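You operate a simulated robot arm through the tools that you are given. There is no shell and no other tool. Be economical: measure what you need, move in short steps, check, and stop when the job is done.

Carry out the task below with a simulated robot arm. There is one attempt and no reset: what you move stays moved.

JOB
Move each folder to the rack slot that bears its word.
Fine: the unmarked slot ends empty.
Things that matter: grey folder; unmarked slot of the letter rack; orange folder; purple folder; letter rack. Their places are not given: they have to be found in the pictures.

It is judged by the outcome, as a careful person would: the job done as asked, and still so three seconds after it is handed in. It fails if anything else is knocked over, pushed out of place, dropped, spilled or broken.

ROBOT AND FRAMES
A 7-joint arm with a two-finger parallel gripper, fixed in place. Base frame: the origin is at the foot of the arm, x ahead of it, y to its left, z up. Units: cm, rad, N and s.
With the tool pointing down near the work surface it reaches from about 24 to 68 cm from the base axis. Its first joint turns from -1.152 to 1.152 rad. Payload 2.4 kg.
The tool frame sits at the grasp point between the pads (the TCP): z along the fingers, y along the line on which they close. The tips reach 3 cm beyond it. The gripper opens to 9.4 cm. The fingers are 2.8 cm wide and 1 cm thick; the gripper's body (5 by 9.6 cm) begins 5.5 cm behind the TCP.
Orientation is told as [roll, pitch, yaw] about the base's x, y, z axes, in that order, counted from this pose: with the fingers straight down and closing along the base's y, the tool's x points along the base's -x, its y along +y and its z along -z.

CONTROLS
- The arm moves only by the tool arm_command. Its argument "steps" is a list of rows, each a list of 7 numbers: the closure, from 0 (fully open) to 1 (shut), then the shift along the tool's x, y, z in units of 100 mm (1.0 is 100 mm), then the turn, a rotation vector about the tool's x, y, z in units of 45 degrees (1.0 is 45 degrees). In form: [[fingers, x, y, z, rx, ry, rz], ...]. A call has 1 to 8 rows; each row is the pose to reach, as a shift and turn from the pose commanded when the call began, along the tool's axes at that moment. A call with a number of a shift or a turn outside -1 to 1 is refused whole. A row lasts 0.2 s, in which the tool goes at most 5 cm and 0.15 rad; a call with a longer step from one row to the next is refused whole, and so is a gripper value outside its range. A pose out of reach is approached as far as the arm can. The call stops where the force on the tool passes 40 N (or 10 N more than at its start, if that is more) or the arm is blocked; 0.2 s more then pass. Each finger travels about 15.3 cm/s and halts on what it meets, pressing with about 42 N; the grip force reading is that of the motor and also rises with nothing between the fingers. The clock runs only during rows and for 0.2 s after the last one: add rows that repeat a pose to give the fingers time. It gives the time, the measured TCP pose, the force on the tool (base axes), the opening and the grip force at its end, in the units of the frame above (readings bear some noise).
- Cameras (640 x 400 px; columns grow to the right, rows downward): "scene" is fixed at [2.93, 46.36, 145.17]; the picture's right is [-0.83, -0.55, 0.00], its down [-0.28, 0.42, -0.87] and it looks along [0.48, -0.72, -0.50] (base axes); focal length 320 px, centre (320, 200). "wrist" rides on the gripper at [7.6, 1.4, -10.2] in the tool frame; the picture's right is [-0.18, 0.98, 0.00], its down [-0.75, -0.14, -0.64] and it looks along [-0.63, -0.12, 0.77] (tool axes); focal length 243 px, centre (320, 200).
- get_image(camera): a new picture of that camera. The clock stands still meanwhile.
- point_at(camera, pixels): for up to 12 pixels [column, row] of the newest picture of that camera ("zoom" is the newest enlarged one), the place [x, y, z] in the base frame of the surface seen there, good to about 0.2 cm. The clock stands still meanwhile.
- inspect(camera, box): a new picture of the part [left, top, right, bottom] of that camera's present view, enlarged. The clock stands still meanwhile.
- finish_job(): hands the job in; it is judged then, once.

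Work in short steps. Measure before you move; look again where a grasp or a placing could have gone wrong, and mend it. You have 80 turns and 34 pictures in all, those below and enlarged ones among them. Open the gripper and draw the arm clear of the work before you hand the job in, unless the task says otherwise; then end with one line.

The tools are called after "Call:" as name(argument=value, ...) on one line, values as JSON. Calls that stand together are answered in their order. arm_command: Moves the arm, as the interface text tells. Its arguments: {"type":"object","properties":{"steps":{"type":"array","items":{"type":"array","items":{"type":"number"}}}},"required":["steps"]} The other tools are called the same way: get_image (camera) takes a picture; point_at (camera, pixels) gives the place of the surface under pixels of a picture; inspect (camera, box) takes an enlarged picture of a part of a camera's view; finish_job () hands the job in.

At the start:

```text
t: 0.0
position: [37.38, -14.34, 109.8]
orientation: [0.001, 0.001, 0.001]
ft_force: [-0.1, 0.7, -0.5]
finger_gap: 9.4
finger_force: 0.0
```

scene: 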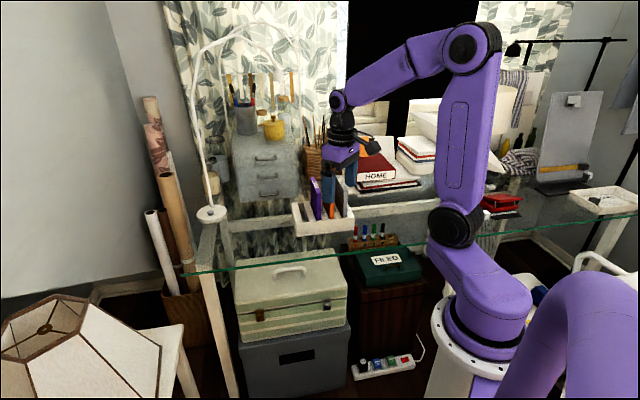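
wrist: 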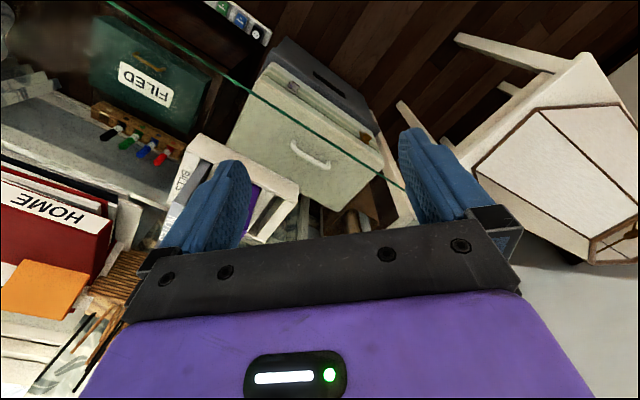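

The rack appears near (322,210) in the scene picture, with purple and orange folders in it. I enlarge that area to read the details.

Call:
inspect(camera="scene", box=[270, 150, 430, 250])

Call:
inspect(camera="wrist", box=[0, 80, 320, 280])

```text
4.00 times, centred on (350, 200) of scene
```

zoom: 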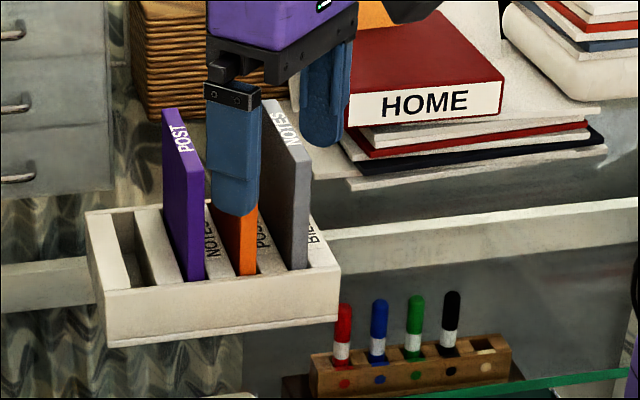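

```text
2.00 times, centred on (160, 180) of wrist
```

zoom: 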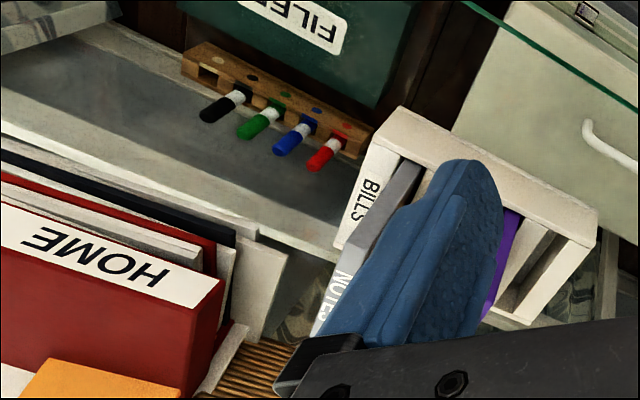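

The rack has folders POST (purple), orange and NOTES (grey), with words on the ribs. The finger hides part of it, so I raise the arm 12 cm and move back toward the base, then look again.

Call:
arm_command(steps=[[0, 0, 0, -0.4, 0, 0, 0], [0, 0, 0, -0.8, 0, 0, 0], [0, 0.3, 0, -1.0, 0, 0, 0], [0, 0.6, 0, -1.0, 0, 0, 0], [0, 0.9, 0, -1.0, 0, 0, 0], [0, 0.9, 0, -1.0, 0, 0, 0]])

Call:
inspect(camera="scene", box=[282, 165, 362, 240])

Call:
get_image(camera="wrist")

```text
t: 1.4
position: [28.41, -14.41, 119.75]
orientation: [0.0, 0.0, -0.001]
ft_force: [0.4, 0.5, 0.2]
finger_gap: 9.39
finger_force: 0.0
```

```text
5.33 times, centred on (322, 202) of scene
```

zoom: 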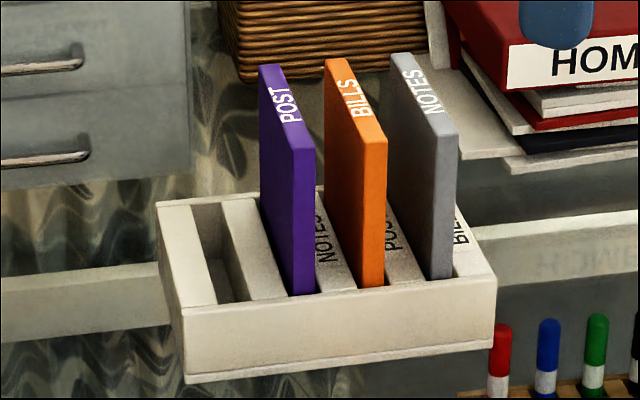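

```text
28 pictures are left
```

wrist: 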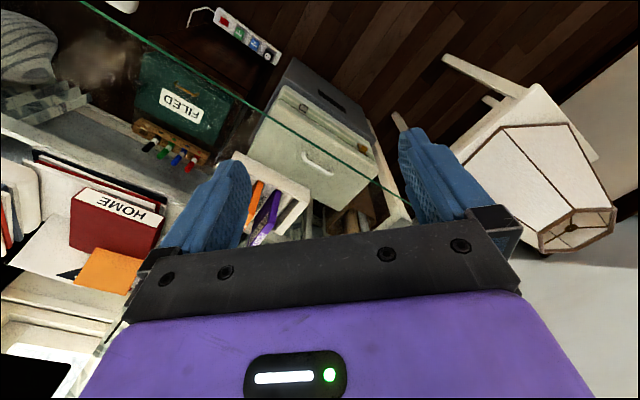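

The words lie on the ribs to the right of each slot: slot 1 (empty, unmarked), slot 2 NOTES (purple in it), slot 3 POST (orange), slot 4 BILLS (grey). I measure folder tops and rack features.

Call:
point_at(camera="zoom", pixels=[[264, 70], [277, 70], [292, 146], [310, 146], [332, 62], [348, 62], [363, 142], [380, 142], [394, 58], [410, 58], [432, 136], [452, 136]])

Call:
point_at(camera="zoom", pixels=[[162, 208], [188, 302], [213, 298], [195, 210], [222, 208], [250, 295], [318, 288], [385, 282], [455, 272], [492, 272], [190, 375], [235, 290]])

Call:
point_at(camera="zoom", pixels=[[300, 160], [300, 285], [370, 160], [370, 280], [440, 150], [440, 270], [340, 270], [405, 265], [475, 262], [265, 280], [230, 270], [205, 205]])

```text
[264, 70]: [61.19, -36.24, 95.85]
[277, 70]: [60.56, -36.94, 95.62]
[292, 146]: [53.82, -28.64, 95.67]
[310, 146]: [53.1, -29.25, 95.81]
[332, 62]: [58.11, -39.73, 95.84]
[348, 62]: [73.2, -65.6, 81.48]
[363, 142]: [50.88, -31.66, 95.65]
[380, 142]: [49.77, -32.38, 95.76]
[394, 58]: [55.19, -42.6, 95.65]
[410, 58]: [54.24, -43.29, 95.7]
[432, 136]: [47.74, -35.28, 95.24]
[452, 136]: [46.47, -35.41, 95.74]
```

```text
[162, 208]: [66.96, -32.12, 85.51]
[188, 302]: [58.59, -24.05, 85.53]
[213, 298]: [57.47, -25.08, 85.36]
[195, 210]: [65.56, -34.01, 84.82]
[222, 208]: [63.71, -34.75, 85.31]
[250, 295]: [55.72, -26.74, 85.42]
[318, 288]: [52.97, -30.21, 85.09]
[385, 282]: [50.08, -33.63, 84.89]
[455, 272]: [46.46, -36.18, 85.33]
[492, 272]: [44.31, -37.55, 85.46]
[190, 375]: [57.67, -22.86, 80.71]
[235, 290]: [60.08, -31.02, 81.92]
```

```text
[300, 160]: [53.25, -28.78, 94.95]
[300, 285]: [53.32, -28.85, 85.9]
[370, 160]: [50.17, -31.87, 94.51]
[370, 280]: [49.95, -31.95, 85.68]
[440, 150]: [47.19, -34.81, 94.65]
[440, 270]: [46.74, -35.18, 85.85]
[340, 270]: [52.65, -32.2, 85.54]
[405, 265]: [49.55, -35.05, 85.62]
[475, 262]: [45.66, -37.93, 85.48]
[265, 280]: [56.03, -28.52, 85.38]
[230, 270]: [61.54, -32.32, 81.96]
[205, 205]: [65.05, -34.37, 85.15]
```

The rack's long axis is turned about -45°; slot pitch is about 4.5 cm along (-0.71,-0.70). Plan: orange → slot 1, purple → slot 3, grey → slot 2, orange → slot 4. First I turn the tool -45° yaw and come partway towards the rack.

Call:
arm_command(steps=[[0, -0.15, -0.13, 0, 0, 0, 0.17], [0, -0.3, -0.26, 0, 0, 0, 0.34], [0, -0.45, -0.4, 0, 0, 0, 0.51], [0, -0.6, -0.53, 0, 0, 0, 0.68], [0, -0.75, -0.66, 0, 0, 0, 0.85], [0, -0.9, -0.8, 0, 0, 0, 1.0], [0, -0.9, -0.8, 0, 0, 0, 1.0]])

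Call:
arm_command(steps=[[0.3, -0.3, 0.08, 0.1, 0, 0, 0], [0.6, -0.6, 0.16, 0.2, 0, 0, 0], [0.64, -0.9, 0.23, 0.3, 0, 0, 0], [0.64, -0.9, 0.23, 0.3, 0, 0, 0]])

Call:
get_image(camera="wrist")

```text
t: 3.0
position: [37.44, -22.35, 119.82]
orientation: [-0.001, 0.001, -0.788]
ft_force: [0.1, 0.1, 0.2]
finger_gap: 9.39
finger_force: 0.0
```

```text
t: 4.0
position: [45.52, -27.03, 116.8]
orientation: [-0.001, -0.002, -0.786]
ft_force: [0.0, 0.7, 0.1]
finger_gap: 3.39
finger_force: 0.0
```

```text
27 pictures are left
```

wrist: 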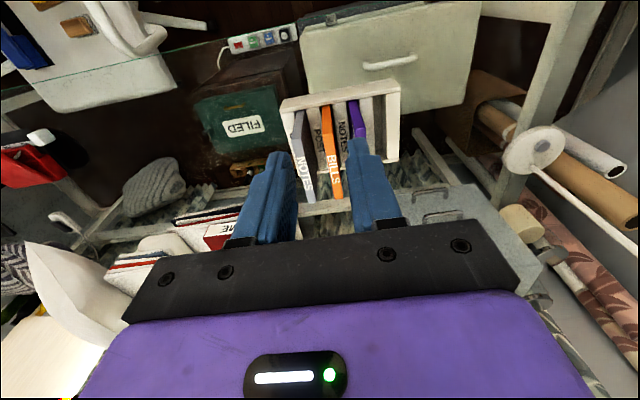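

The wrist picture now shows folders between the fingers (NOTES at 303,165; BILLS at 333,165; POST at 355,120). I enlarge it to measure the folder tops and ribs accurately.

Call:
inspect(camera="wrist", box=[270, 75, 414, 210])

```text
2.96 times, centred on (342, 142) of wrist
```

zoom: 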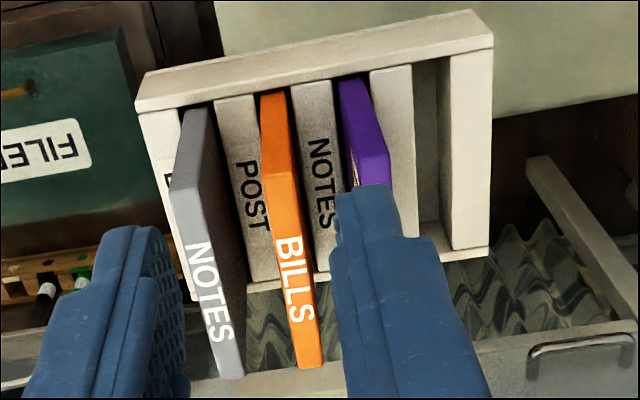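

I measure the folder top edges and the slot 1 edges in this zoom.

Call:
point_at(camera="zoom", pixels=[[268, 180], [294, 178], [298, 362], [319, 358], [173, 190], [197, 190], [218, 370], [241, 368], [362, 160], [387, 157], [282, 270], [200, 250]])

Call:
point_at(camera="zoom", pixels=[[411, 75], [448, 75], [415, 200], [453, 200], [375, 75], [332, 90], [292, 92], [254, 100], [216, 105], [180, 115], [145, 120], [490, 150]])

```text
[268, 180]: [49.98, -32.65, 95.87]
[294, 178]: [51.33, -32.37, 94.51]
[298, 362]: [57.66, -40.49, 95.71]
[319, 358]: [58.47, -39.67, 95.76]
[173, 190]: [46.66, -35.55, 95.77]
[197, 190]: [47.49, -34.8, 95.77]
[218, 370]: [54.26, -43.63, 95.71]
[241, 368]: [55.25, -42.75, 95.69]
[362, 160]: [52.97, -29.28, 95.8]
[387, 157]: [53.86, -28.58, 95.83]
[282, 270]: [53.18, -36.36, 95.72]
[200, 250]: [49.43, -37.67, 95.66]
```

```text
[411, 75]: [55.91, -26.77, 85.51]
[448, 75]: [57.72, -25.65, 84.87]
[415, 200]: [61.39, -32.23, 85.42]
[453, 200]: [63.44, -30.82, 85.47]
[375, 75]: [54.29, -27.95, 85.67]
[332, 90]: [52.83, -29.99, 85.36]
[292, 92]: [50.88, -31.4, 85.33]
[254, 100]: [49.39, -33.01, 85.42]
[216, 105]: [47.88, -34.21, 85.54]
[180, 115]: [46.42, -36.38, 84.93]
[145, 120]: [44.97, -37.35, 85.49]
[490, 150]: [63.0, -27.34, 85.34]
```

Using s=(x+y)/√2 and r=(x−y)/√2, the folders sit at s = 8.3 (grey), 12.73 (orange), 17.35 (purple), and slot 1 at 21.8; folder middle r≈63.9, tops at z 95.8. I hover above orange at s 12.73, r 62.5, tips still above the tops.

Call:
arm_command(steps=[[0.64, -0.35, -0.01, 0.2, 0, 0, 0], [0.64, -0.7, -0.02, 0.4, 0, 0, 0], [0.64, -1.0, -0.034, 0.6, 0, 0, 0], [0.64, -1.0, -0.034, 0.9, 0, 0, 0], [0.64, -1.0, -0.034, 0.9, 0, 0, 0]])

Call:
arm_command(steps=[[0.64, -0.06, 0, 0.3, 0, 0, 0], [0.64, -0.12, 0, 0.6, 0, 0, 0], [0.64, -0.12, 0, 0.78, 0, 0, 0], [0.64, -0.12, 0, 0.78, 0, 0, 0]])

Call:
get_image(camera="wrist")

```text
t: 5.2
position: [52.29, -34.4, 107.69]
orientation: [0.0, 0.0, -0.786]
ft_force: [1.0, -0.3, -0.6]
finger_gap: 3.37
finger_force: 0.1
```

```text
t: 6.2
position: [53.02, -35.35, 99.97]
orientation: [0.0, -0.001, -0.784]
ft_force: [-0.1, 0.1, -1.0]
finger_gap: 3.37
finger_force: 0.0
```

```text
25 pictures are left
```

wrist: 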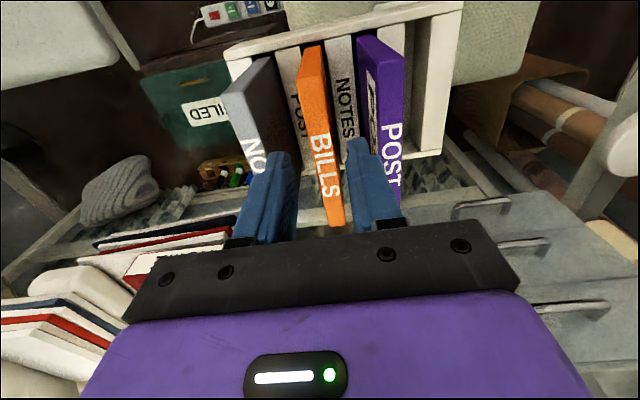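

TCP is at s 12.5, straddling orange with the fingers in the gaps (BILLS top at 325,165). I descend 7.5 cm with a 0.2 cm y correction, without closing yet.

Call:
arm_command(steps=[[0.64, 0, 0.02, 0.1, 0, 0, 0], [0.64, 0, 0.02, 0.25, 0, 0, 0], [0.64, 0, 0.02, 0.4, 0, 0, 0], [0.64, 0, 0.02, 0.55, 0, 0, 0], [0.64, 0, 0.02, 0.75, 0, 0, 0], [0.64, 0, 0.02, 0.75, 0, 0, 0]])

Call:
inspect(camera="scene", box=[272, 150, 372, 240])

```text
t: 7.6
position: [53.18, -35.12, 92.49]
orientation: [0.001, 0.001, -0.785]
ft_force: [-0.7, 0.1, -0.6]
finger_gap: 3.37
finger_force: 0.1
```

```text
4.44 times, centred on (322, 195) of scene
```

zoom: 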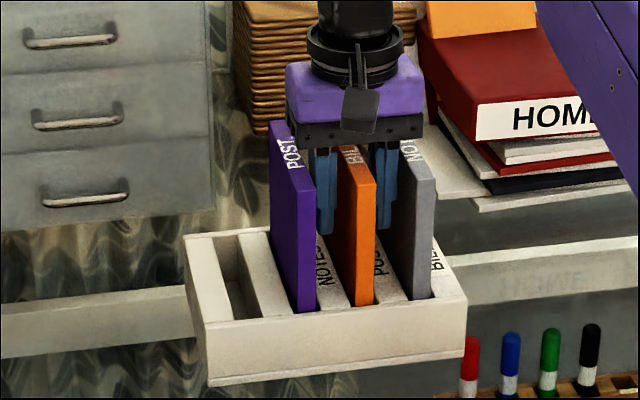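

The fingers straddle orange cleanly at s 12.77. I close, wait, and lift 2 cm to test the grip.

Call:
arm_command(steps=[[0.8, 0, 0, 0, 0, 0, 0], [0.95, 0, 0, 0, 0, 0, 0], [1, 0, 0, 0, 0, 0, 0], [1, 0, 0, 0, 0, 0, 0], [1, 0, 0, -0.1, 0, 0, 0], [1, 0, 0, -0.2, 0, 0, 0], [1, 0, 0, -0.2, 0, 0, 0]])

```text
t: 9.2
position: [53.21, -35.07, 94.44]
orientation: [0.0, 0.0, -0.784]
ft_force: [0.5, 0.4, -0.8]
finger_gap: 1.89
finger_force: 41.9
```

Gripped with a 1.89 cm gap. I lift on to 16 cm total so the folder's foot clears the neighbours.

Call:
arm_command(steps=[[1, 0, 0, -0.2, 0, 0, 0], [1, 0, 0, -0.4, 0, 0, 0], [1, 0, 0, -0.6, 0, 0, 0], [1, 0, 0, -0.8, 0, 0, 0], [1, 0, 0, -1.0, 0, 0, 0]])

Call:
arm_command(steps=[[1, 0, 0, -0.2, 0, 0, 0], [1, 0, 0, -0.4, 0, 0, 0], [1, 0, 0, -0.5, 0, 0, 0], [1, 0, 0, -0.5, 0, 0, 0]])

Call:
get_image(camera="scene")

```text
t: 10.4
position: [53.29, -35.07, 104.52]
orientation: [0.001, 0.0, -0.786]
ft_force: [0.0, 0.2, -2.0]
finger_gap: 1.88
finger_force: 42.1
```

```text
t: 11.4
position: [53.13, -35.03, 109.55]
orientation: [0.001, 0.001, -0.786]
ft_force: [1.3, -0.3, -1.3]
finger_gap: 1.85
finger_force: 42.2
```

```text
23 pictures are left
```

scene: 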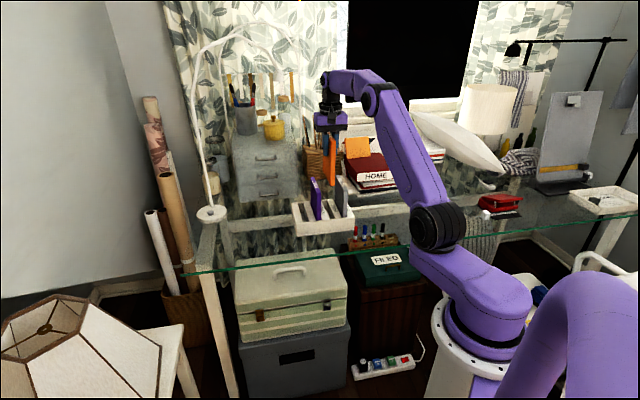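

Orange is lifted clear (foot ≈98.5). I shift it 8.97 cm along +tool y over slot 1 and look.

Call:
arm_command(steps=[[1, 0, 0.2, 0, 0, 0, 0], [1, 0, 0.4, 0, 0, 0, 0], [1, 0, 0.6, 0, 0, 0, 0], [1, 0, 0.8, 0, 0, 0, 0], [1, 0, 0.9, 0, 0, 0, 0], [1, 0, 0.9, 0, 0, 0, 0]])

Call:
get_image(camera="wrist")

Call:
inspect(camera="scene", box=[272, 130, 372, 240])

```text
t: 12.8
position: [59.6, -28.7, 109.5]
orientation: [0.001, 0.0, -0.785]
ft_force: [0.0, 0.1, -1.3]
finger_gap: 1.86
finger_force: 41.7
```

```text
22 pictures are left
```

wrist: 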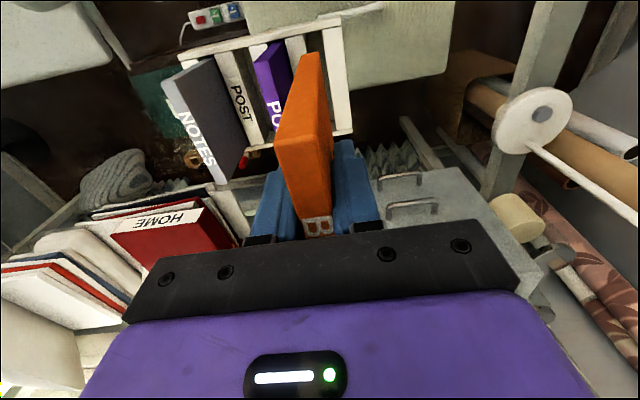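

```text
3.64 times, centred on (322, 185) of scene
```

zoom: 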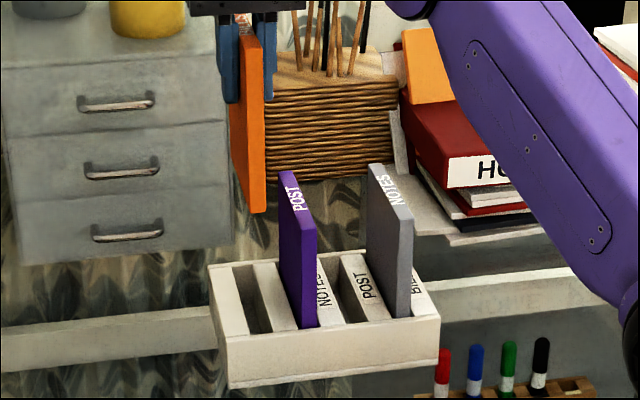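

I measure slot 1 and slot 3 edges and the orange folder's lower front edge in the zoom.

Call:
point_at(camera="zoom", pixels=[[246, 332], [226, 275], [275, 325], [254, 272], [247, 300], [268, 300], [346, 318], [366, 318], [324, 265], [340, 265], [250, 205], [263, 205]])

Call:
point_at(camera="wrist", pixels=[[300, 60], [317, 60], [305, 40], [325, 40], [327, 130], [240, 60], [251, 60], [250, 110], [258, 110], [278, 135], [331, 128], [303, 38]])

```text
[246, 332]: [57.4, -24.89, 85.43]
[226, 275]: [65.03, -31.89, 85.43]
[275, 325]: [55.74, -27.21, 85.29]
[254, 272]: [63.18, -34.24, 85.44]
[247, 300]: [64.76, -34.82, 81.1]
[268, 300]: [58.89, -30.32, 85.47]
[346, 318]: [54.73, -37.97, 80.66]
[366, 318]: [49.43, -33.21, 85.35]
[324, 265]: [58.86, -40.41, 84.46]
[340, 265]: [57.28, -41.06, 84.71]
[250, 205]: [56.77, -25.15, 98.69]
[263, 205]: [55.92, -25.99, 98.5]
```

```text
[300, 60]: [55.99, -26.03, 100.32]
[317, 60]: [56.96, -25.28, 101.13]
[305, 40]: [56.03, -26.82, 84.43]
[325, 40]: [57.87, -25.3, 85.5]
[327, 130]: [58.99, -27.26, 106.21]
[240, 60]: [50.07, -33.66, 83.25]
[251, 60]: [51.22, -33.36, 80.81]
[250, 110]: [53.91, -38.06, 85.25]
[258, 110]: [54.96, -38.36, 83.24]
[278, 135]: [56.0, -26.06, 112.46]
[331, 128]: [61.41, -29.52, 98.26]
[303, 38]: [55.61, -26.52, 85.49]
```

Folder mid-line sum 30.8 agrees with slot 1's mid-line 30.8, so it is aligned. I lower 10 cm, then 6.6 cm more in gentle steps.

Call:
arm_command(steps=[[1, 0, 0, 0.2, 0, 0, 0], [1, 0, 0, 0.4, 0, 0, 0], [1, 0, 0, 0.6, 0, 0, 0], [1, 0, 0, 0.8, 0, 0, 0], [1, 0, 0, 0.95, 0, 0, 0], [1, 0, 0, 1.0, 0, 0, 0]])

Call:
arm_command(steps=[[1, 0, 0, 0.1, 0, 0, 0], [1, 0, 0, 0.2, 0, 0, 0], [1, 0, 0, 0.3, 0, 0, 0], [1, 0, 0, 0.4, 0, 0, 0], [1, 0, 0, 0.5, 0, 0, 0], [1, 0, 0, 0.58, 0, 0, 0], [1, 0, 0, 0.66, 0, 0, 0], [1, 0, 0, 0.67, 0, 0, 0]])

Call:
inspect(camera="scene", box=[272, 150, 372, 240])

```text
t: 14.2
position: [59.45, -28.71, 99.43]
orientation: [0.001, 0.0, -0.786]
ft_force: [0.2, 0.4, -1.3]
finger_gap: 1.91
finger_force: 42.4
```

```text
t: 16.0
position: [59.46, -28.7, 92.68]
orientation: [0.0, 0.0, -0.784]
ft_force: [0.0, -0.2, -2.0]
finger_gap: 1.87
finger_force: 42.2
```

```text
4.44 times, centred on (322, 195) of scene
```

zoom: 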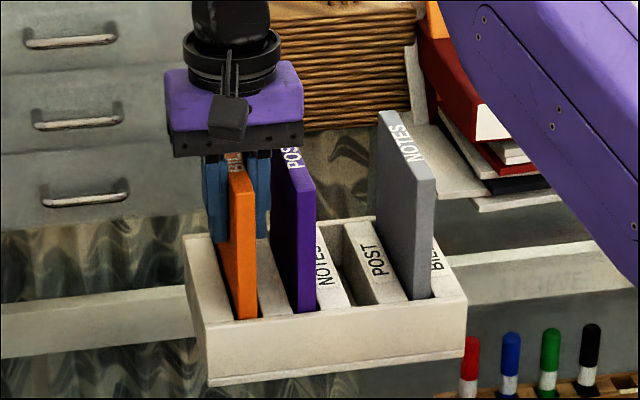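

Orange sits in slot 1. I open to 3.4 cm (still clear of purple) and rise 8 cm.

Call:
arm_command(steps=[[0.75, 0, 0, 0.01, 0, 0, 0], [0.64, 0, 0, 0.01, 0, 0, 0], [0.64, 0, 0, 0.01, 0, 0, 0], [0.64, 0, 0, -0.2, 0, 0, 0], [0.64, 0, 0, -0.4, 0, 0, 0], [0.64, 0, 0, -0.6, 0, 0, 0], [0.64, 0, 0, -0.8, 0, 0, 0], [0.64, 0, 0, -0.8, 0, 0, 0]])

Call:
arm_command(steps=[[0.64, 0, -0.2, 0, 0, 0, 0], [0.64, 0, -0.4, 0, 0, 0, 0], [0.64, 0, -0.443, 0, 0, 0, 0], [0.64, 0, -0.443, 0, 0, 0, 0]])

Call:
get_image(camera="wrist")

```text
t: 17.8
position: [59.5, -28.71, 100.82]
orientation: [0.001, 0.0, -0.785]
ft_force: [0.2, -0.2, 0.3]
finger_gap: 3.4
finger_force: 0.0
```

```text
t: 18.8
position: [56.37, -31.79, 100.7]
orientation: [0.0, 0.0, -0.785]
ft_force: [0.3, 0.5, 0.0]
finger_gap: 3.38
finger_force: 0.1
```

```text
19 pictures are left
```

wrist: 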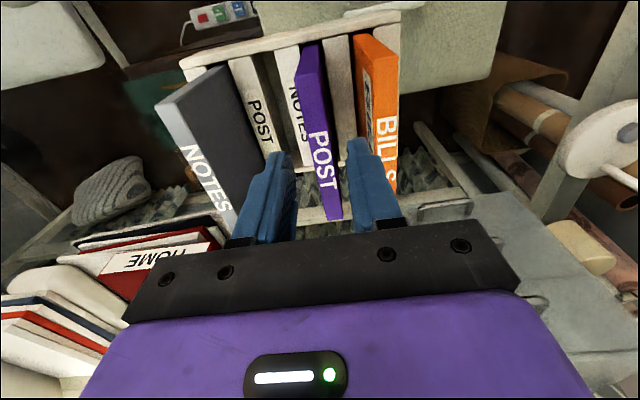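

Orange stands released in slot 1. I measure the purple (320,145) and orange top positions relative to TCP s=17.38.

Call:
point_at(camera="wrist", pixels=[[305, 90], [323, 90], [329, 213], [338, 211], [372, 95], [394, 94], [166, 115], [184, 110]])

```text
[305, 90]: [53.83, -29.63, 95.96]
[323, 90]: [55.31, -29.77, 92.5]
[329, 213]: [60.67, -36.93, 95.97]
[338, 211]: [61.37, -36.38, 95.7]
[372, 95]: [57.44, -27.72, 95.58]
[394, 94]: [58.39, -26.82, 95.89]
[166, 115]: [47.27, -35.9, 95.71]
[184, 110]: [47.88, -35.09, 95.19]
```

Purple mid s≈17.25. I descend to z 92.5 around it, then close and lift 2 cm.

Call:
arm_command(steps=[[0.64, 0, -0.012, 0.15, 0, 0, 0], [0.64, 0, -0.012, 0.35, 0, 0, 0], [0.64, 0, -0.012, 0.5, 0, 0, 0], [0.64, 0, -0.012, 0.65, 0, 0, 0], [0.64, 0, -0.012, 0.82, 0, 0, 0], [0.64, 0, -0.012, 0.82, 0, 0, 0]])

Call:
arm_command(steps=[[0.8, 0, 0, 0, 0, 0, 0], [0.95, 0, 0, 0, 0, 0, 0], [1, 0, 0, 0, 0, 0, 0], [1, 0, 0, 0, 0, 0, 0], [1, 0, 0, -0.1, 0, 0, 0], [1, 0, 0, -0.3, 0, 0, 0], [1, 0, 0, -0.5, 0, 0, 0], [1, 0, 0, -0.7, 0, 0, 0]])

Call:
arm_command(steps=[[1, 0, 0, -0.2, 0, 0, 0], [1, 0, 0, -0.4, 0, 0, 0], [1, 0, 0, -0.6, 0, 0, 0], [1, 0, 0, -0.8, 0, 0, 0], [1, 0, 0, -1.0, 0, 0, 0], [1, 0, 0, -1.0, 0, 0, 0]])

```text
t: 20.2
position: [56.32, -31.87, 92.62]
orientation: [0.0, 0.001, -0.786]
ft_force: [0.0, -0.7, 0.0]
finger_gap: 3.36
finger_force: 0.0
```

```text
t: 22.0
position: [56.34, -31.99, 99.63]
orientation: [0.001, 0.0, -0.786]
ft_force: [0.2, 0.5, -2.1]
finger_gap: 1.86
finger_force: 41.9
```

```text
t: 23.4
position: [56.27, -31.98, 109.54]
orientation: [0.0, 0.001, -0.785]
ft_force: [-0.6, 0.1, -2.2]
finger_gap: 1.87
finger_force: 42.0
```

Purple is up at s 17.2. I shift -4.5 cm in tool y to slot 3 (POST, s 12.7) and check with the scene zoom.

Call:
arm_command(steps=[[1, 0, -0.15, 0, 0, 0, 0], [1, 0, -0.3, 0, 0, 0, 0], [1, 0, -0.45, 0, 0, 0, 0], [1, 0, -0.45, 0, 0, 0, 0]])

Call:
inspect(camera="scene", box=[272, 130, 372, 240])

```text
t: 24.4
position: [52.97, -35.28, 109.44]
orientation: [0.001, 0.0, -0.786]
ft_force: [0.8, 0.3, -1.5]
finger_gap: 1.9
finger_force: 42.0
```

```text
3.64 times, centred on (322, 185) of scene
```

zoom: 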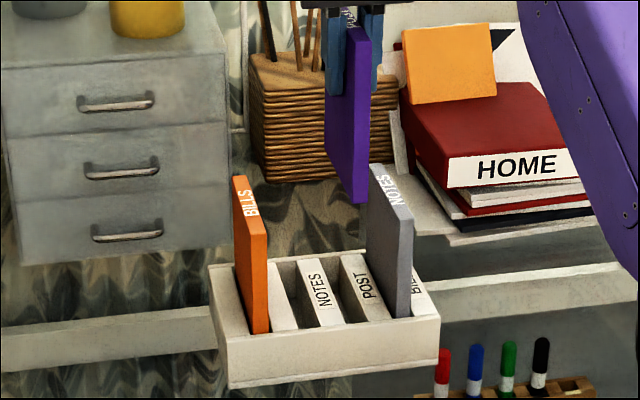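

I check purple's lower front edge against slot 3's edges (NOTES rib right edge ~343,320; POST rib left edge ~368,318) and slot 2's edges.

Call:
point_at(camera="zoom", pixels=[[342, 320], [368, 317], [318, 262], [342, 260], [353, 195], [366, 195], [296, 324], [322, 322], [276, 270], [300, 266]])

```text
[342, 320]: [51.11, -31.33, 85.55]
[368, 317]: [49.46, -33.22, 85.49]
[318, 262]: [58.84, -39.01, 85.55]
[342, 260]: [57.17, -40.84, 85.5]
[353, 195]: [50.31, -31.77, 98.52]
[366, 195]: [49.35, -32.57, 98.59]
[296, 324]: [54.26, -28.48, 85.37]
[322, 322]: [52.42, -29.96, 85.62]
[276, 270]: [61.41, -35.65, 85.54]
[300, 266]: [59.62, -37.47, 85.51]
```

Slot 3 mid s=12.76, folder mid s=12.5; I correct +0.25 cm and lower to the slot.

Call:
arm_command(steps=[[1, 0, 0.025, 0.1, 0, 0, 0], [1, 0, 0.025, 0.3, 0, 0, 0], [1, 0, 0.025, 0.5, 0, 0, 0], [1, 0, 0.025, 0.7, 0, 0, 0], [1, 0, 0.025, 0.9, 0, 0, 0], [1, 0, 0.025, 1.0, 0, 0, 0], [1, 0, 0.025, 1.0, 0, 0, 0]])

Call:
arm_command(steps=[[1, 0, 0, 0.1, 0, 0, 0], [1, 0, 0, 0.2, 0, 0, 0], [1, 0, 0, 0.3, 0, 0, 0], [1, 0, 0, 0.4, 0, 0, 0], [1, 0, 0, 0.5, 0, 0, 0], [1, 0, 0, 0.58, 0, 0, 0], [1, 0, 0, 0.66, 0, 0, 0], [1, 0, 0, 0.67, 0, 0, 0]])

Call:
inspect(camera="scene", box=[272, 150, 372, 240])

```text
t: 26.0
position: [53.38, -35.04, 99.66]
orientation: [0.0, 0.001, -0.784]
ft_force: [-0.8, -0.1, -1.4]
finger_gap: 1.86
finger_force: 41.7
```

```text
t: 27.8
position: [53.25, -35.02, 92.92]
orientation: [0.002, 0.0, -0.786]
ft_force: [-0.2, 0.1, -0.7]
finger_gap: 1.87
finger_force: 42.1
```

```text
4.44 times, centred on (322, 195) of scene
```

zoom: 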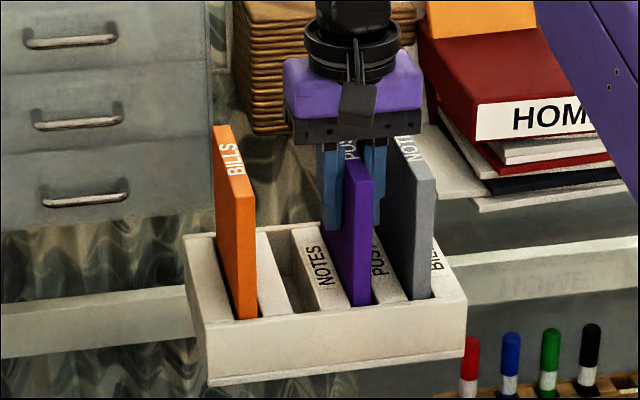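

Purple is in slot 3, about 0.3 cm above the floor. I lower 0.25 cm, open, rise 8 cm and shift over the grey folder (s 8.35).

Call:
arm_command(steps=[[1, 0, 0, 0.025, 0, 0, 0], [0.75, 0, 0, 0.025, 0, 0, 0], [0.64, 0, 0, 0.025, 0, 0, 0], [0.64, 0, 0, 0.025, 0, 0, 0], [0.64, 0, 0, -0.2, 0, 0, 0], [0.64, 0, 0, -0.5, 0, 0, 0], [0.64, 0, 0, -0.8, 0, 0, 0], [0.64, 0, 0, -0.8, 0, 0, 0]])

Call:
arm_command(steps=[[0.64, 0, -0.2, 0, 0, 0, 0], [0.64, 0, -0.4, 0, 0, 0, 0], [0.64, 0, -0.455, 0, 0, 0, 0], [0.64, 0, -0.455, 0, 0, 0, 0]])

Call:
get_image(camera="wrist")

```text
t: 29.6
position: [53.27, -34.85, 100.94]
orientation: [-0.001, 0.0, -0.785]
ft_force: [0.5, 0.8, 1.0]
finger_gap: 3.39
finger_force: 0.1
```

```text
t: 30.6
position: [50.06, -38.2, 100.95]
orientation: [0.0, 0.0, -0.785]
ft_force: [-0.7, 0.6, -0.5]
finger_gap: 3.36
finger_force: 0.2
```

```text
16 pictures are left
```

wrist: 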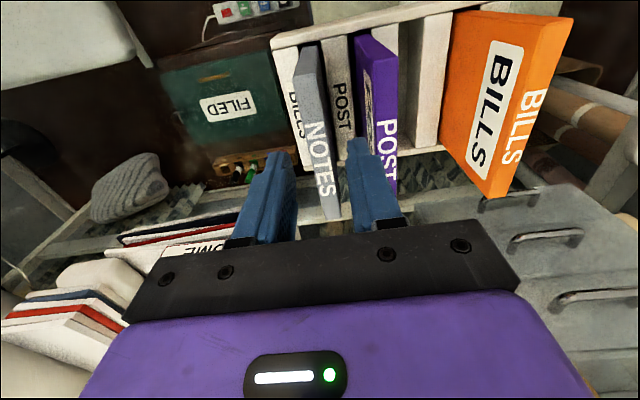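

Grey lies centred between the fingers. I check grey's top and the nearby book (top at ~(200,245)) for clearance before descending.

Call:
point_at(camera="wrist", pixels=[[300, 100], [318, 100], [325, 215], [338, 214], [190, 253], [220, 228], [230, 225], [100, 270], [368, 90], [388, 90]])

```text
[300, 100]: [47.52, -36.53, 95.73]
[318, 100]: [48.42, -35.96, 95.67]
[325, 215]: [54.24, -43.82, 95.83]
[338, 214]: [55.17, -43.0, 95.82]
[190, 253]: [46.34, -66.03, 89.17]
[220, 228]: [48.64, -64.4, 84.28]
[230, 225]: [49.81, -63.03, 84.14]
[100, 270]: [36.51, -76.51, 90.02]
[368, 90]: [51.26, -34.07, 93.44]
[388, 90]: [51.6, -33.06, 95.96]
```

Books are 20+ cm off; grey mid s≈8.15. I descend with a -0.02 correction, grip, and lift.

Call:
arm_command(steps=[[0.64, 0, -0.02, 0.15, 0, 0, 0], [0.64, 0, -0.02, 0.35, 0, 0, 0], [0.64, 0, -0.02, 0.5, 0, 0, 0], [0.64, 0, -0.02, 0.65, 0, 0, 0], [0.64, 0, -0.02, 0.84, 0, 0, 0], [0.64, 0, -0.02, 0.84, 0, 0, 0]])

Call:
arm_command(steps=[[0.8, 0, 0, 0, 0, 0, 0], [0.95, 0, 0, 0, 0, 0, 0], [1, 0, 0, 0, 0, 0, 0], [1, 0, 0, 0, 0, 0, 0], [1, 0, 0, -0.1, 0, 0, 0], [1, 0, 0, -0.3, 0, 0, 0], [1, 0, 0, -0.5, 0, 0, 0], [1, 0, 0, -0.7, 0, 0, 0]])

Call:
arm_command(steps=[[1, 0, 0, -0.2, 0, 0, 0], [1, 0, 0, -0.4, 0, 0, 0], [1, 0, 0, -0.6, 0, 0, 0], [1, 0, 0, -0.8, 0, 0, 0], [1, 0, 0, -1.0, 0, 0, 0], [1, 0, 0, -1.0, 0, 0, 0]])

```text
t: 32.0
position: [49.98, -38.28, 92.57]
orientation: [0.001, -0.001, -0.786]
ft_force: [-0.6, -0.2, -0.7]
finger_gap: 3.38
finger_force: 0.1
```

```text
t: 33.8
position: [50.01, -38.38, 99.67]
orientation: [-0.001, 0.002, -0.784]
ft_force: [0.2, -0.4, -1.9]
finger_gap: 1.87
finger_force: 42.0
```

```text
t: 35.2
position: [49.9, -38.33, 109.5]
orientation: [0.001, 0.0, -0.785]
ft_force: [-0.1, 0.2, -1.4]
finger_gap: 1.9
finger_force: 41.4
```

Grey is held at s 8.2, foot ≈98.5. I shift +9.0 cm over slot 2 (NOTES, s≈17.25) and check.

Call:
arm_command(steps=[[1, 0, 0.2, 0, 0, 0, 0], [1, 0, 0.4, 0, 0, 0, 0], [1, 0, 0.6, 0, 0, 0, 0], [1, 0, 0.8, 0, 0, 0, 0], [1, 0, 0.905, 0, 0, 0, 0], [1, 0, 0.905, 0, 0, 0, 0]])

Call:
inspect(camera="scene", box=[272, 130, 372, 240])

```text
t: 36.6
position: [56.35, -31.84, 109.51]
orientation: [0.0, 0.0, -0.786]
ft_force: [-0.7, -0.9, -1.6]
finger_gap: 1.85
finger_force: 41.9
```

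```text
3.64 times, centred on (322, 185) of scene
```

zoom: 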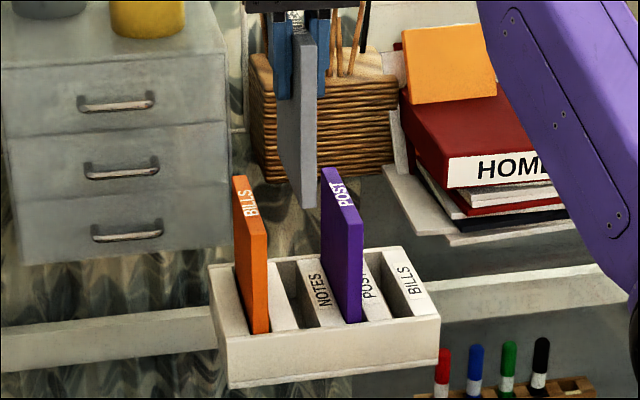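

I check grey's lower front edge against slot 2's edges (~297,325 and ~321,322), and also slot 4's edges for later.

Call:
point_at(camera="zoom", pixels=[[296, 324], [320, 320], [275, 268], [298, 264], [302, 200], [314, 198], [391, 314], [416, 312], [364, 256], [387, 252], [285, 295], [309, 295]])

```text
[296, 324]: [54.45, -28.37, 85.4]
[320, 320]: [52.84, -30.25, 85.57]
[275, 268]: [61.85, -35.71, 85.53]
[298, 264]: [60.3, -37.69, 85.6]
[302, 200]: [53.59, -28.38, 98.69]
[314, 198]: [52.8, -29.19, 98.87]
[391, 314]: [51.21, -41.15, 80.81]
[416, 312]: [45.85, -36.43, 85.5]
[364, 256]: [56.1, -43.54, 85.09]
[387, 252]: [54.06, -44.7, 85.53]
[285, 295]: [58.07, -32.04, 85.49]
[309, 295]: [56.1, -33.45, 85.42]
```

Grey's mid-line (24.4) matches slot 2's (24.35). I lower it straight in.

Call:
arm_command(steps=[[1, 0, -0.005, 0.1, 0, 0, 0], [1, 0, -0.005, 0.3, 0, 0, 0], [1, 0, -0.005, 0.5, 0, 0, 0], [1, 0, -0.005, 0.7, 0, 0, 0], [1, 0, -0.005, 0.9, 0, 0, 0], [1, 0, -0.005, 1.0, 0, 0, 0], [1, 0, -0.005, 1.0, 0, 0, 0]])

Call:
arm_command(steps=[[1, 0, 0, 0.1, 0, 0, 0], [1, 0, 0, 0.2, 0, 0, 0], [1, 0, 0, 0.3, 0, 0, 0], [1, 0, 0, 0.4, 0, 0, 0], [1, 0, 0, 0.5, 0, 0, 0], [1, 0, 0, 0.58, 0, 0, 0], [1, 0, 0, 0.66, 0, 0, 0], [1, 0, 0, 0.68, 0, 0, 0]])

Call:
inspect(camera="scene", box=[272, 150, 372, 240])

```text
t: 38.2
position: [56.33, -31.84, 99.42]
orientation: [-0.001, -0.001, -0.785]
ft_force: [0.2, 0.2, -0.4]
finger_gap: 1.87
finger_force: 42.5
```

```text
t: 40.0
position: [56.44, -31.94, 92.67]
orientation: [0.0, 0.0, -0.784]
ft_force: [0.4, -0.3, -1.6]
finger_gap: 1.86
finger_force: 42.0
```

```text
4.44 times, centred on (322, 195) of scene
```

zoom: 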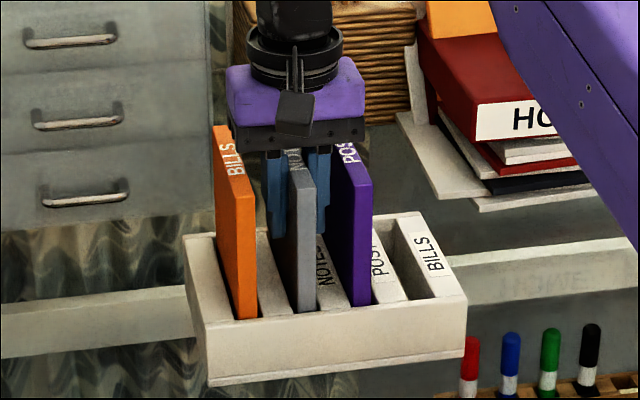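

Grey is in slot 2. I release, rise 8 cm and shift over orange (s≈21.7).

Call:
arm_command(steps=[[1, 0, 0, 0.01, 0, 0, 0], [0.75, 0, 0, 0.01, 0, 0, 0], [0.64, 0, 0, 0.01, 0, 0, 0], [0.64, 0, 0, 0.01, 0, 0, 0], [0.64, 0, 0, -0.2, 0, 0, 0], [0.64, 0, 0, -0.5, 0, 0, 0], [0.64, 0, 0, -0.8, 0, 0, 0], [0.64, 0, 0, -0.8, 0, 0, 0]])

Call:
arm_command(steps=[[0.64, 0, 0.2, 0, 0, 0, 0], [0.64, 0, 0.4, 0, 0, 0, 0], [0.64, 0, 0.44, 0, 0, 0, 0], [0.64, 0, 0.44, 0, 0, 0, 0]])

Call:
get_image(camera="wrist")

```text
t: 41.8
position: [56.32, -31.96, 100.73]
orientation: [0.0, 0.0, -0.785]
ft_force: [0.8, 0.6, -0.4]
finger_gap: 3.38
finger_force: 0.1
```

```text
t: 42.8
position: [59.45, -28.9, 100.7]
orientation: [0.001, -0.001, -0.788]
ft_force: [1.0, -0.5, 0.4]
finger_gap: 3.38
finger_force: 0.0
```

```text
13 pictures are left
```

wrist: 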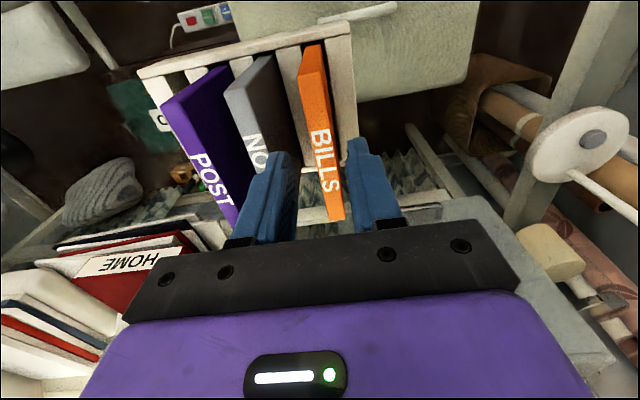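

Orange (325,145) lies between the fingers at s≈21.6, all folders upright. I descend, grip and lift.

Call:
arm_command(steps=[[0.64, 0, 0.005, 0.15, 0, 0, 0], [0.64, 0, 0.005, 0.35, 0, 0, 0], [0.64, 0, 0.005, 0.5, 0, 0, 0], [0.64, 0, 0.005, 0.65, 0, 0, 0], [0.64, 0, 0.005, 0.82, 0, 0, 0], [0.64, 0, 0.005, 0.82, 0, 0, 0]])

Call:
arm_command(steps=[[0.8, 0, 0, 0, 0, 0, 0], [0.95, 0, 0, 0, 0, 0, 0], [1, 0, 0, 0, 0, 0, 0], [1, 0, 0, 0, 0, 0, 0], [1, 0, 0, -0.1, 0, 0, 0], [1, 0, 0, -0.3, 0, 0, 0], [1, 0, 0, -0.5, 0, 0, 0], [1, 0, 0, -0.7, 0, 0, 0]])

Call:
arm_command(steps=[[1, 0, 0, -0.2, 0, 0, 0], [1, 0, 0, -0.4, 0, 0, 0], [1, 0, 0, -0.6, 0, 0, 0], [1, 0, 0, -0.8, 0, 0, 0], [1, 0, 0, -1.0, 0, 0, 0], [1, 0, 0, -1.0, 0, 0, 0]])

```text
t: 44.2
position: [59.51, -28.8, 92.54]
orientation: [0.001, 0.001, -0.785]
ft_force: [0.4, 0.5, 0.6]
finger_gap: 3.41
finger_force: 0.0
```

```text
t: 46.0
position: [59.4, -28.72, 99.57]
orientation: [0.0, 0.0, -0.786]
ft_force: [-0.4, 0.4, -1.5]
finger_gap: 1.86
finger_force: 42.2
```

```text
t: 47.4
position: [59.39, -28.87, 109.53]
orientation: [0.0, 0.0, -0.787]
ft_force: [0.4, -0.3, -0.6]
finger_gap: 1.87
finger_force: 42.1
```

Orange is up at s≈21.65. I carry it -13.35 cm over the other folders to slot 4 (BILLS, s≈8.3) and check.

Call:
arm_command(steps=[[1, 0, -0.2, 0, 0, 0, 0], [1, 0, -0.4, 0, 0, 0, 0], [1, 0, -0.6, 0, 0, 0, 0], [1, 0, -0.8, 0, 0, 0, 0], [1, 0, -0.9, 0, 0, 0, 0]])

Call:
arm_command(steps=[[1, 0, -0.2, 0, 0, 0, 0], [1, 0, -0.4, 0, 0, 0, 0], [1, 0, -0.435, 0, 0, 0, 0], [1, 0, -0.435, 0, 0, 0, 0]])

Call:
inspect(camera="scene", box=[272, 130, 372, 240])

```text
t: 48.6
position: [53.03, -35.24, 109.51]
orientation: [0.001, 0.002, -0.785]
ft_force: [0.1, -1.2, -1.6]
finger_gap: 1.88
finger_force: 42.1
```

```text
t: 49.6
position: [50.13, -38.19, 109.49]
orientation: [-0.001, -0.001, -0.784]
ft_force: [-0.3, -0.4, -1.1]
finger_gap: 1.87
finger_force: 42.5
```

```text
3.64 times, centred on (322, 185) of scene
```

zoom: 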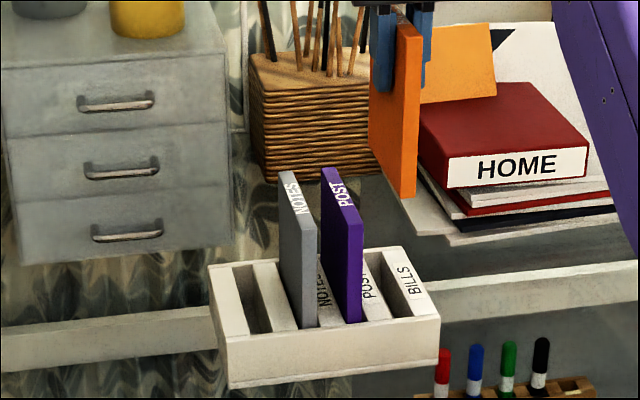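

I measure orange's lower front edge and slot 4's edges.

Call:
point_at(camera="zoom", pixels=[[402, 190], [414, 190], [388, 315], [413, 312], [386, 305], [410, 305], [364, 256], [386, 252], [374, 280], [398, 280]])

```text
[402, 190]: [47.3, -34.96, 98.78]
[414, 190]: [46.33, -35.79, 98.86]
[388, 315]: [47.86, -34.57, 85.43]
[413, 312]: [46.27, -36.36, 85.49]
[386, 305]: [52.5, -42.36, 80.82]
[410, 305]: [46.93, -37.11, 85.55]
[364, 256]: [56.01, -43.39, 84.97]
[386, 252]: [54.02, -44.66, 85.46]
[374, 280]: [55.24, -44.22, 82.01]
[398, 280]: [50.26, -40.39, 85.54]
```

Orange mid-line (11.45–11.9) agrees with slot 4 (≈11.65). I lower it straight in.

Call:
arm_command(steps=[[1, 0, 0, 0.1, 0, 0, 0], [1, 0, 0, 0.3, 0, 0, 0], [1, 0, 0, 0.5, 0, 0, 0], [1, 0, 0, 0.7, 0, 0, 0], [1, 0, 0, 0.9, 0, 0, 0], [1, 0, 0, 1.0, 0, 0, 0], [1, 0, 0, 1.0, 0, 0, 0]])

Call:
arm_command(steps=[[1, 0, 0, 0.1, 0, 0, 0], [1, 0, 0, 0.2, 0, 0, 0], [1, 0, 0, 0.3, 0, 0, 0], [1, 0, 0, 0.4, 0, 0, 0], [1, 0, 0, 0.5, 0, 0, 0], [1, 0, 0, 0.58, 0, 0, 0], [1, 0, 0, 0.66, 0, 0, 0], [1, 0, 0, 0.68, 0, 0, 0]])

Call:
inspect(camera="scene", box=[272, 150, 372, 240])

```text
t: 51.2
position: [49.98, -38.16, 99.45]
orientation: [-0.001, 0.002, -0.784]
ft_force: [-0.4, -0.1, -1.5]
finger_gap: 1.87
finger_force: 41.9
```

```text
t: 53.0
position: [50.0, -38.29, 92.69]
orientation: [0.0, 0.0, -0.785]
ft_force: [-0.1, -1.1, -1.3]
finger_gap: 1.87
finger_force: 41.6
```

```text
4.44 times, centred on (322, 195) of scene
```

zoom: 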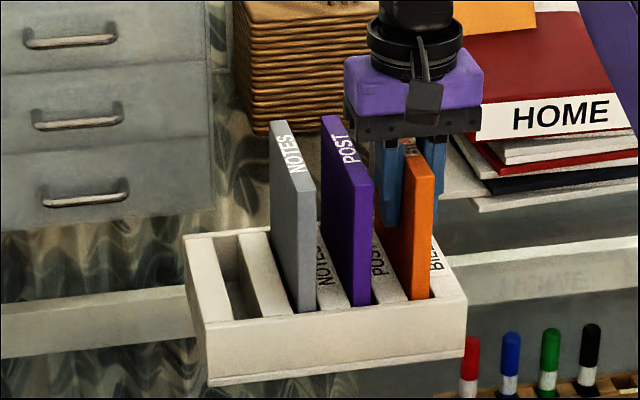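

Orange is in slot 4. I release, rise, and draw back towards the base.

Call:
arm_command(steps=[[1, 0, 0, 0.01, 0, 0, 0], [0.75, 0, 0, 0.01, 0, 0, 0], [0.64, 0, 0, 0.01, 0, 0, 0], [0.64, 0, 0, 0.01, 0, 0, 0], [0.64, 0, 0, -0.2, 0, 0, 0], [0.64, 0, 0, -0.5, 0, 0, 0], [0.64, 0, 0, -0.8, 0, 0, 0], [0.64, 0, 0, -1.0, 0, 0, 0]])

Call:
arm_command(steps=[[0.64, 0, 0, -0.4, 0, 0, 0], [0.5, 0.2, 0, -0.7, 0, 0, 0], [0.3, 0.6, 0, -0.7, 0, 0, 0], [0, 0.9, 0, -0.7, 0, 0, 0], [0, 0.9, 0, -0.7, 0, 0, 0]])

Call:
inspect(camera="scene", box=[272, 150, 372, 240])

Call:
get_image(camera="scene")

```text
t: 54.8
position: [50.0, -38.31, 102.7]
orientation: [-0.001, -0.001, -0.783]
ft_force: [0.4, 0.2, 0.3]
finger_gap: 3.39
finger_force: 0.0
```

```text
t: 56.0
position: [43.7, -31.75, 109.63]
orientation: [0.0, 0.0, -0.785]
ft_force: [0.9, -0.1, 0.3]
finger_gap: 9.39
finger_force: 0.1
```

```text
4.44 times, centred on (322, 195) of scene
```

zoom: 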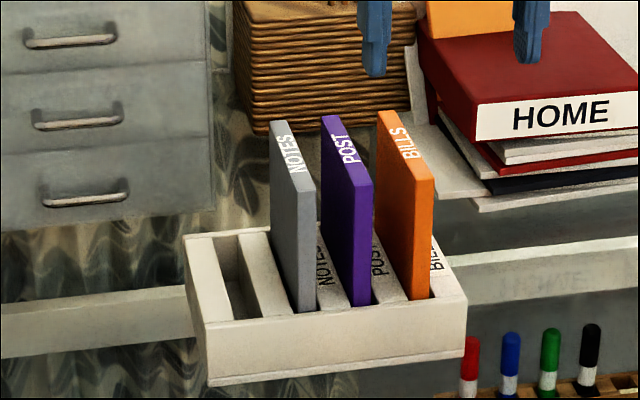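

```text
9 pictures are left
```

scene: 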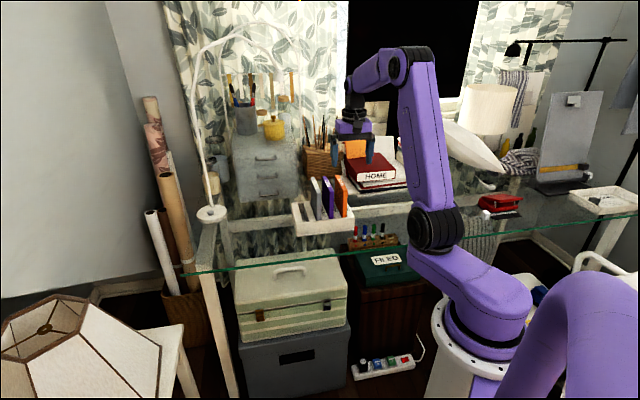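

Each folder stands in the slot beside its word (NOTES, POST, BILLS), the unmarked slot is empty, the rack hasn't moved, and the arm is clear with the gripper open. I hand in.

Call:
finish_job()

```text
The job is handed in.
```

The job is handed in: the grey folder is in the NOTES slot, purple in POST and orange in BILLS; the unmarked slot is empty.
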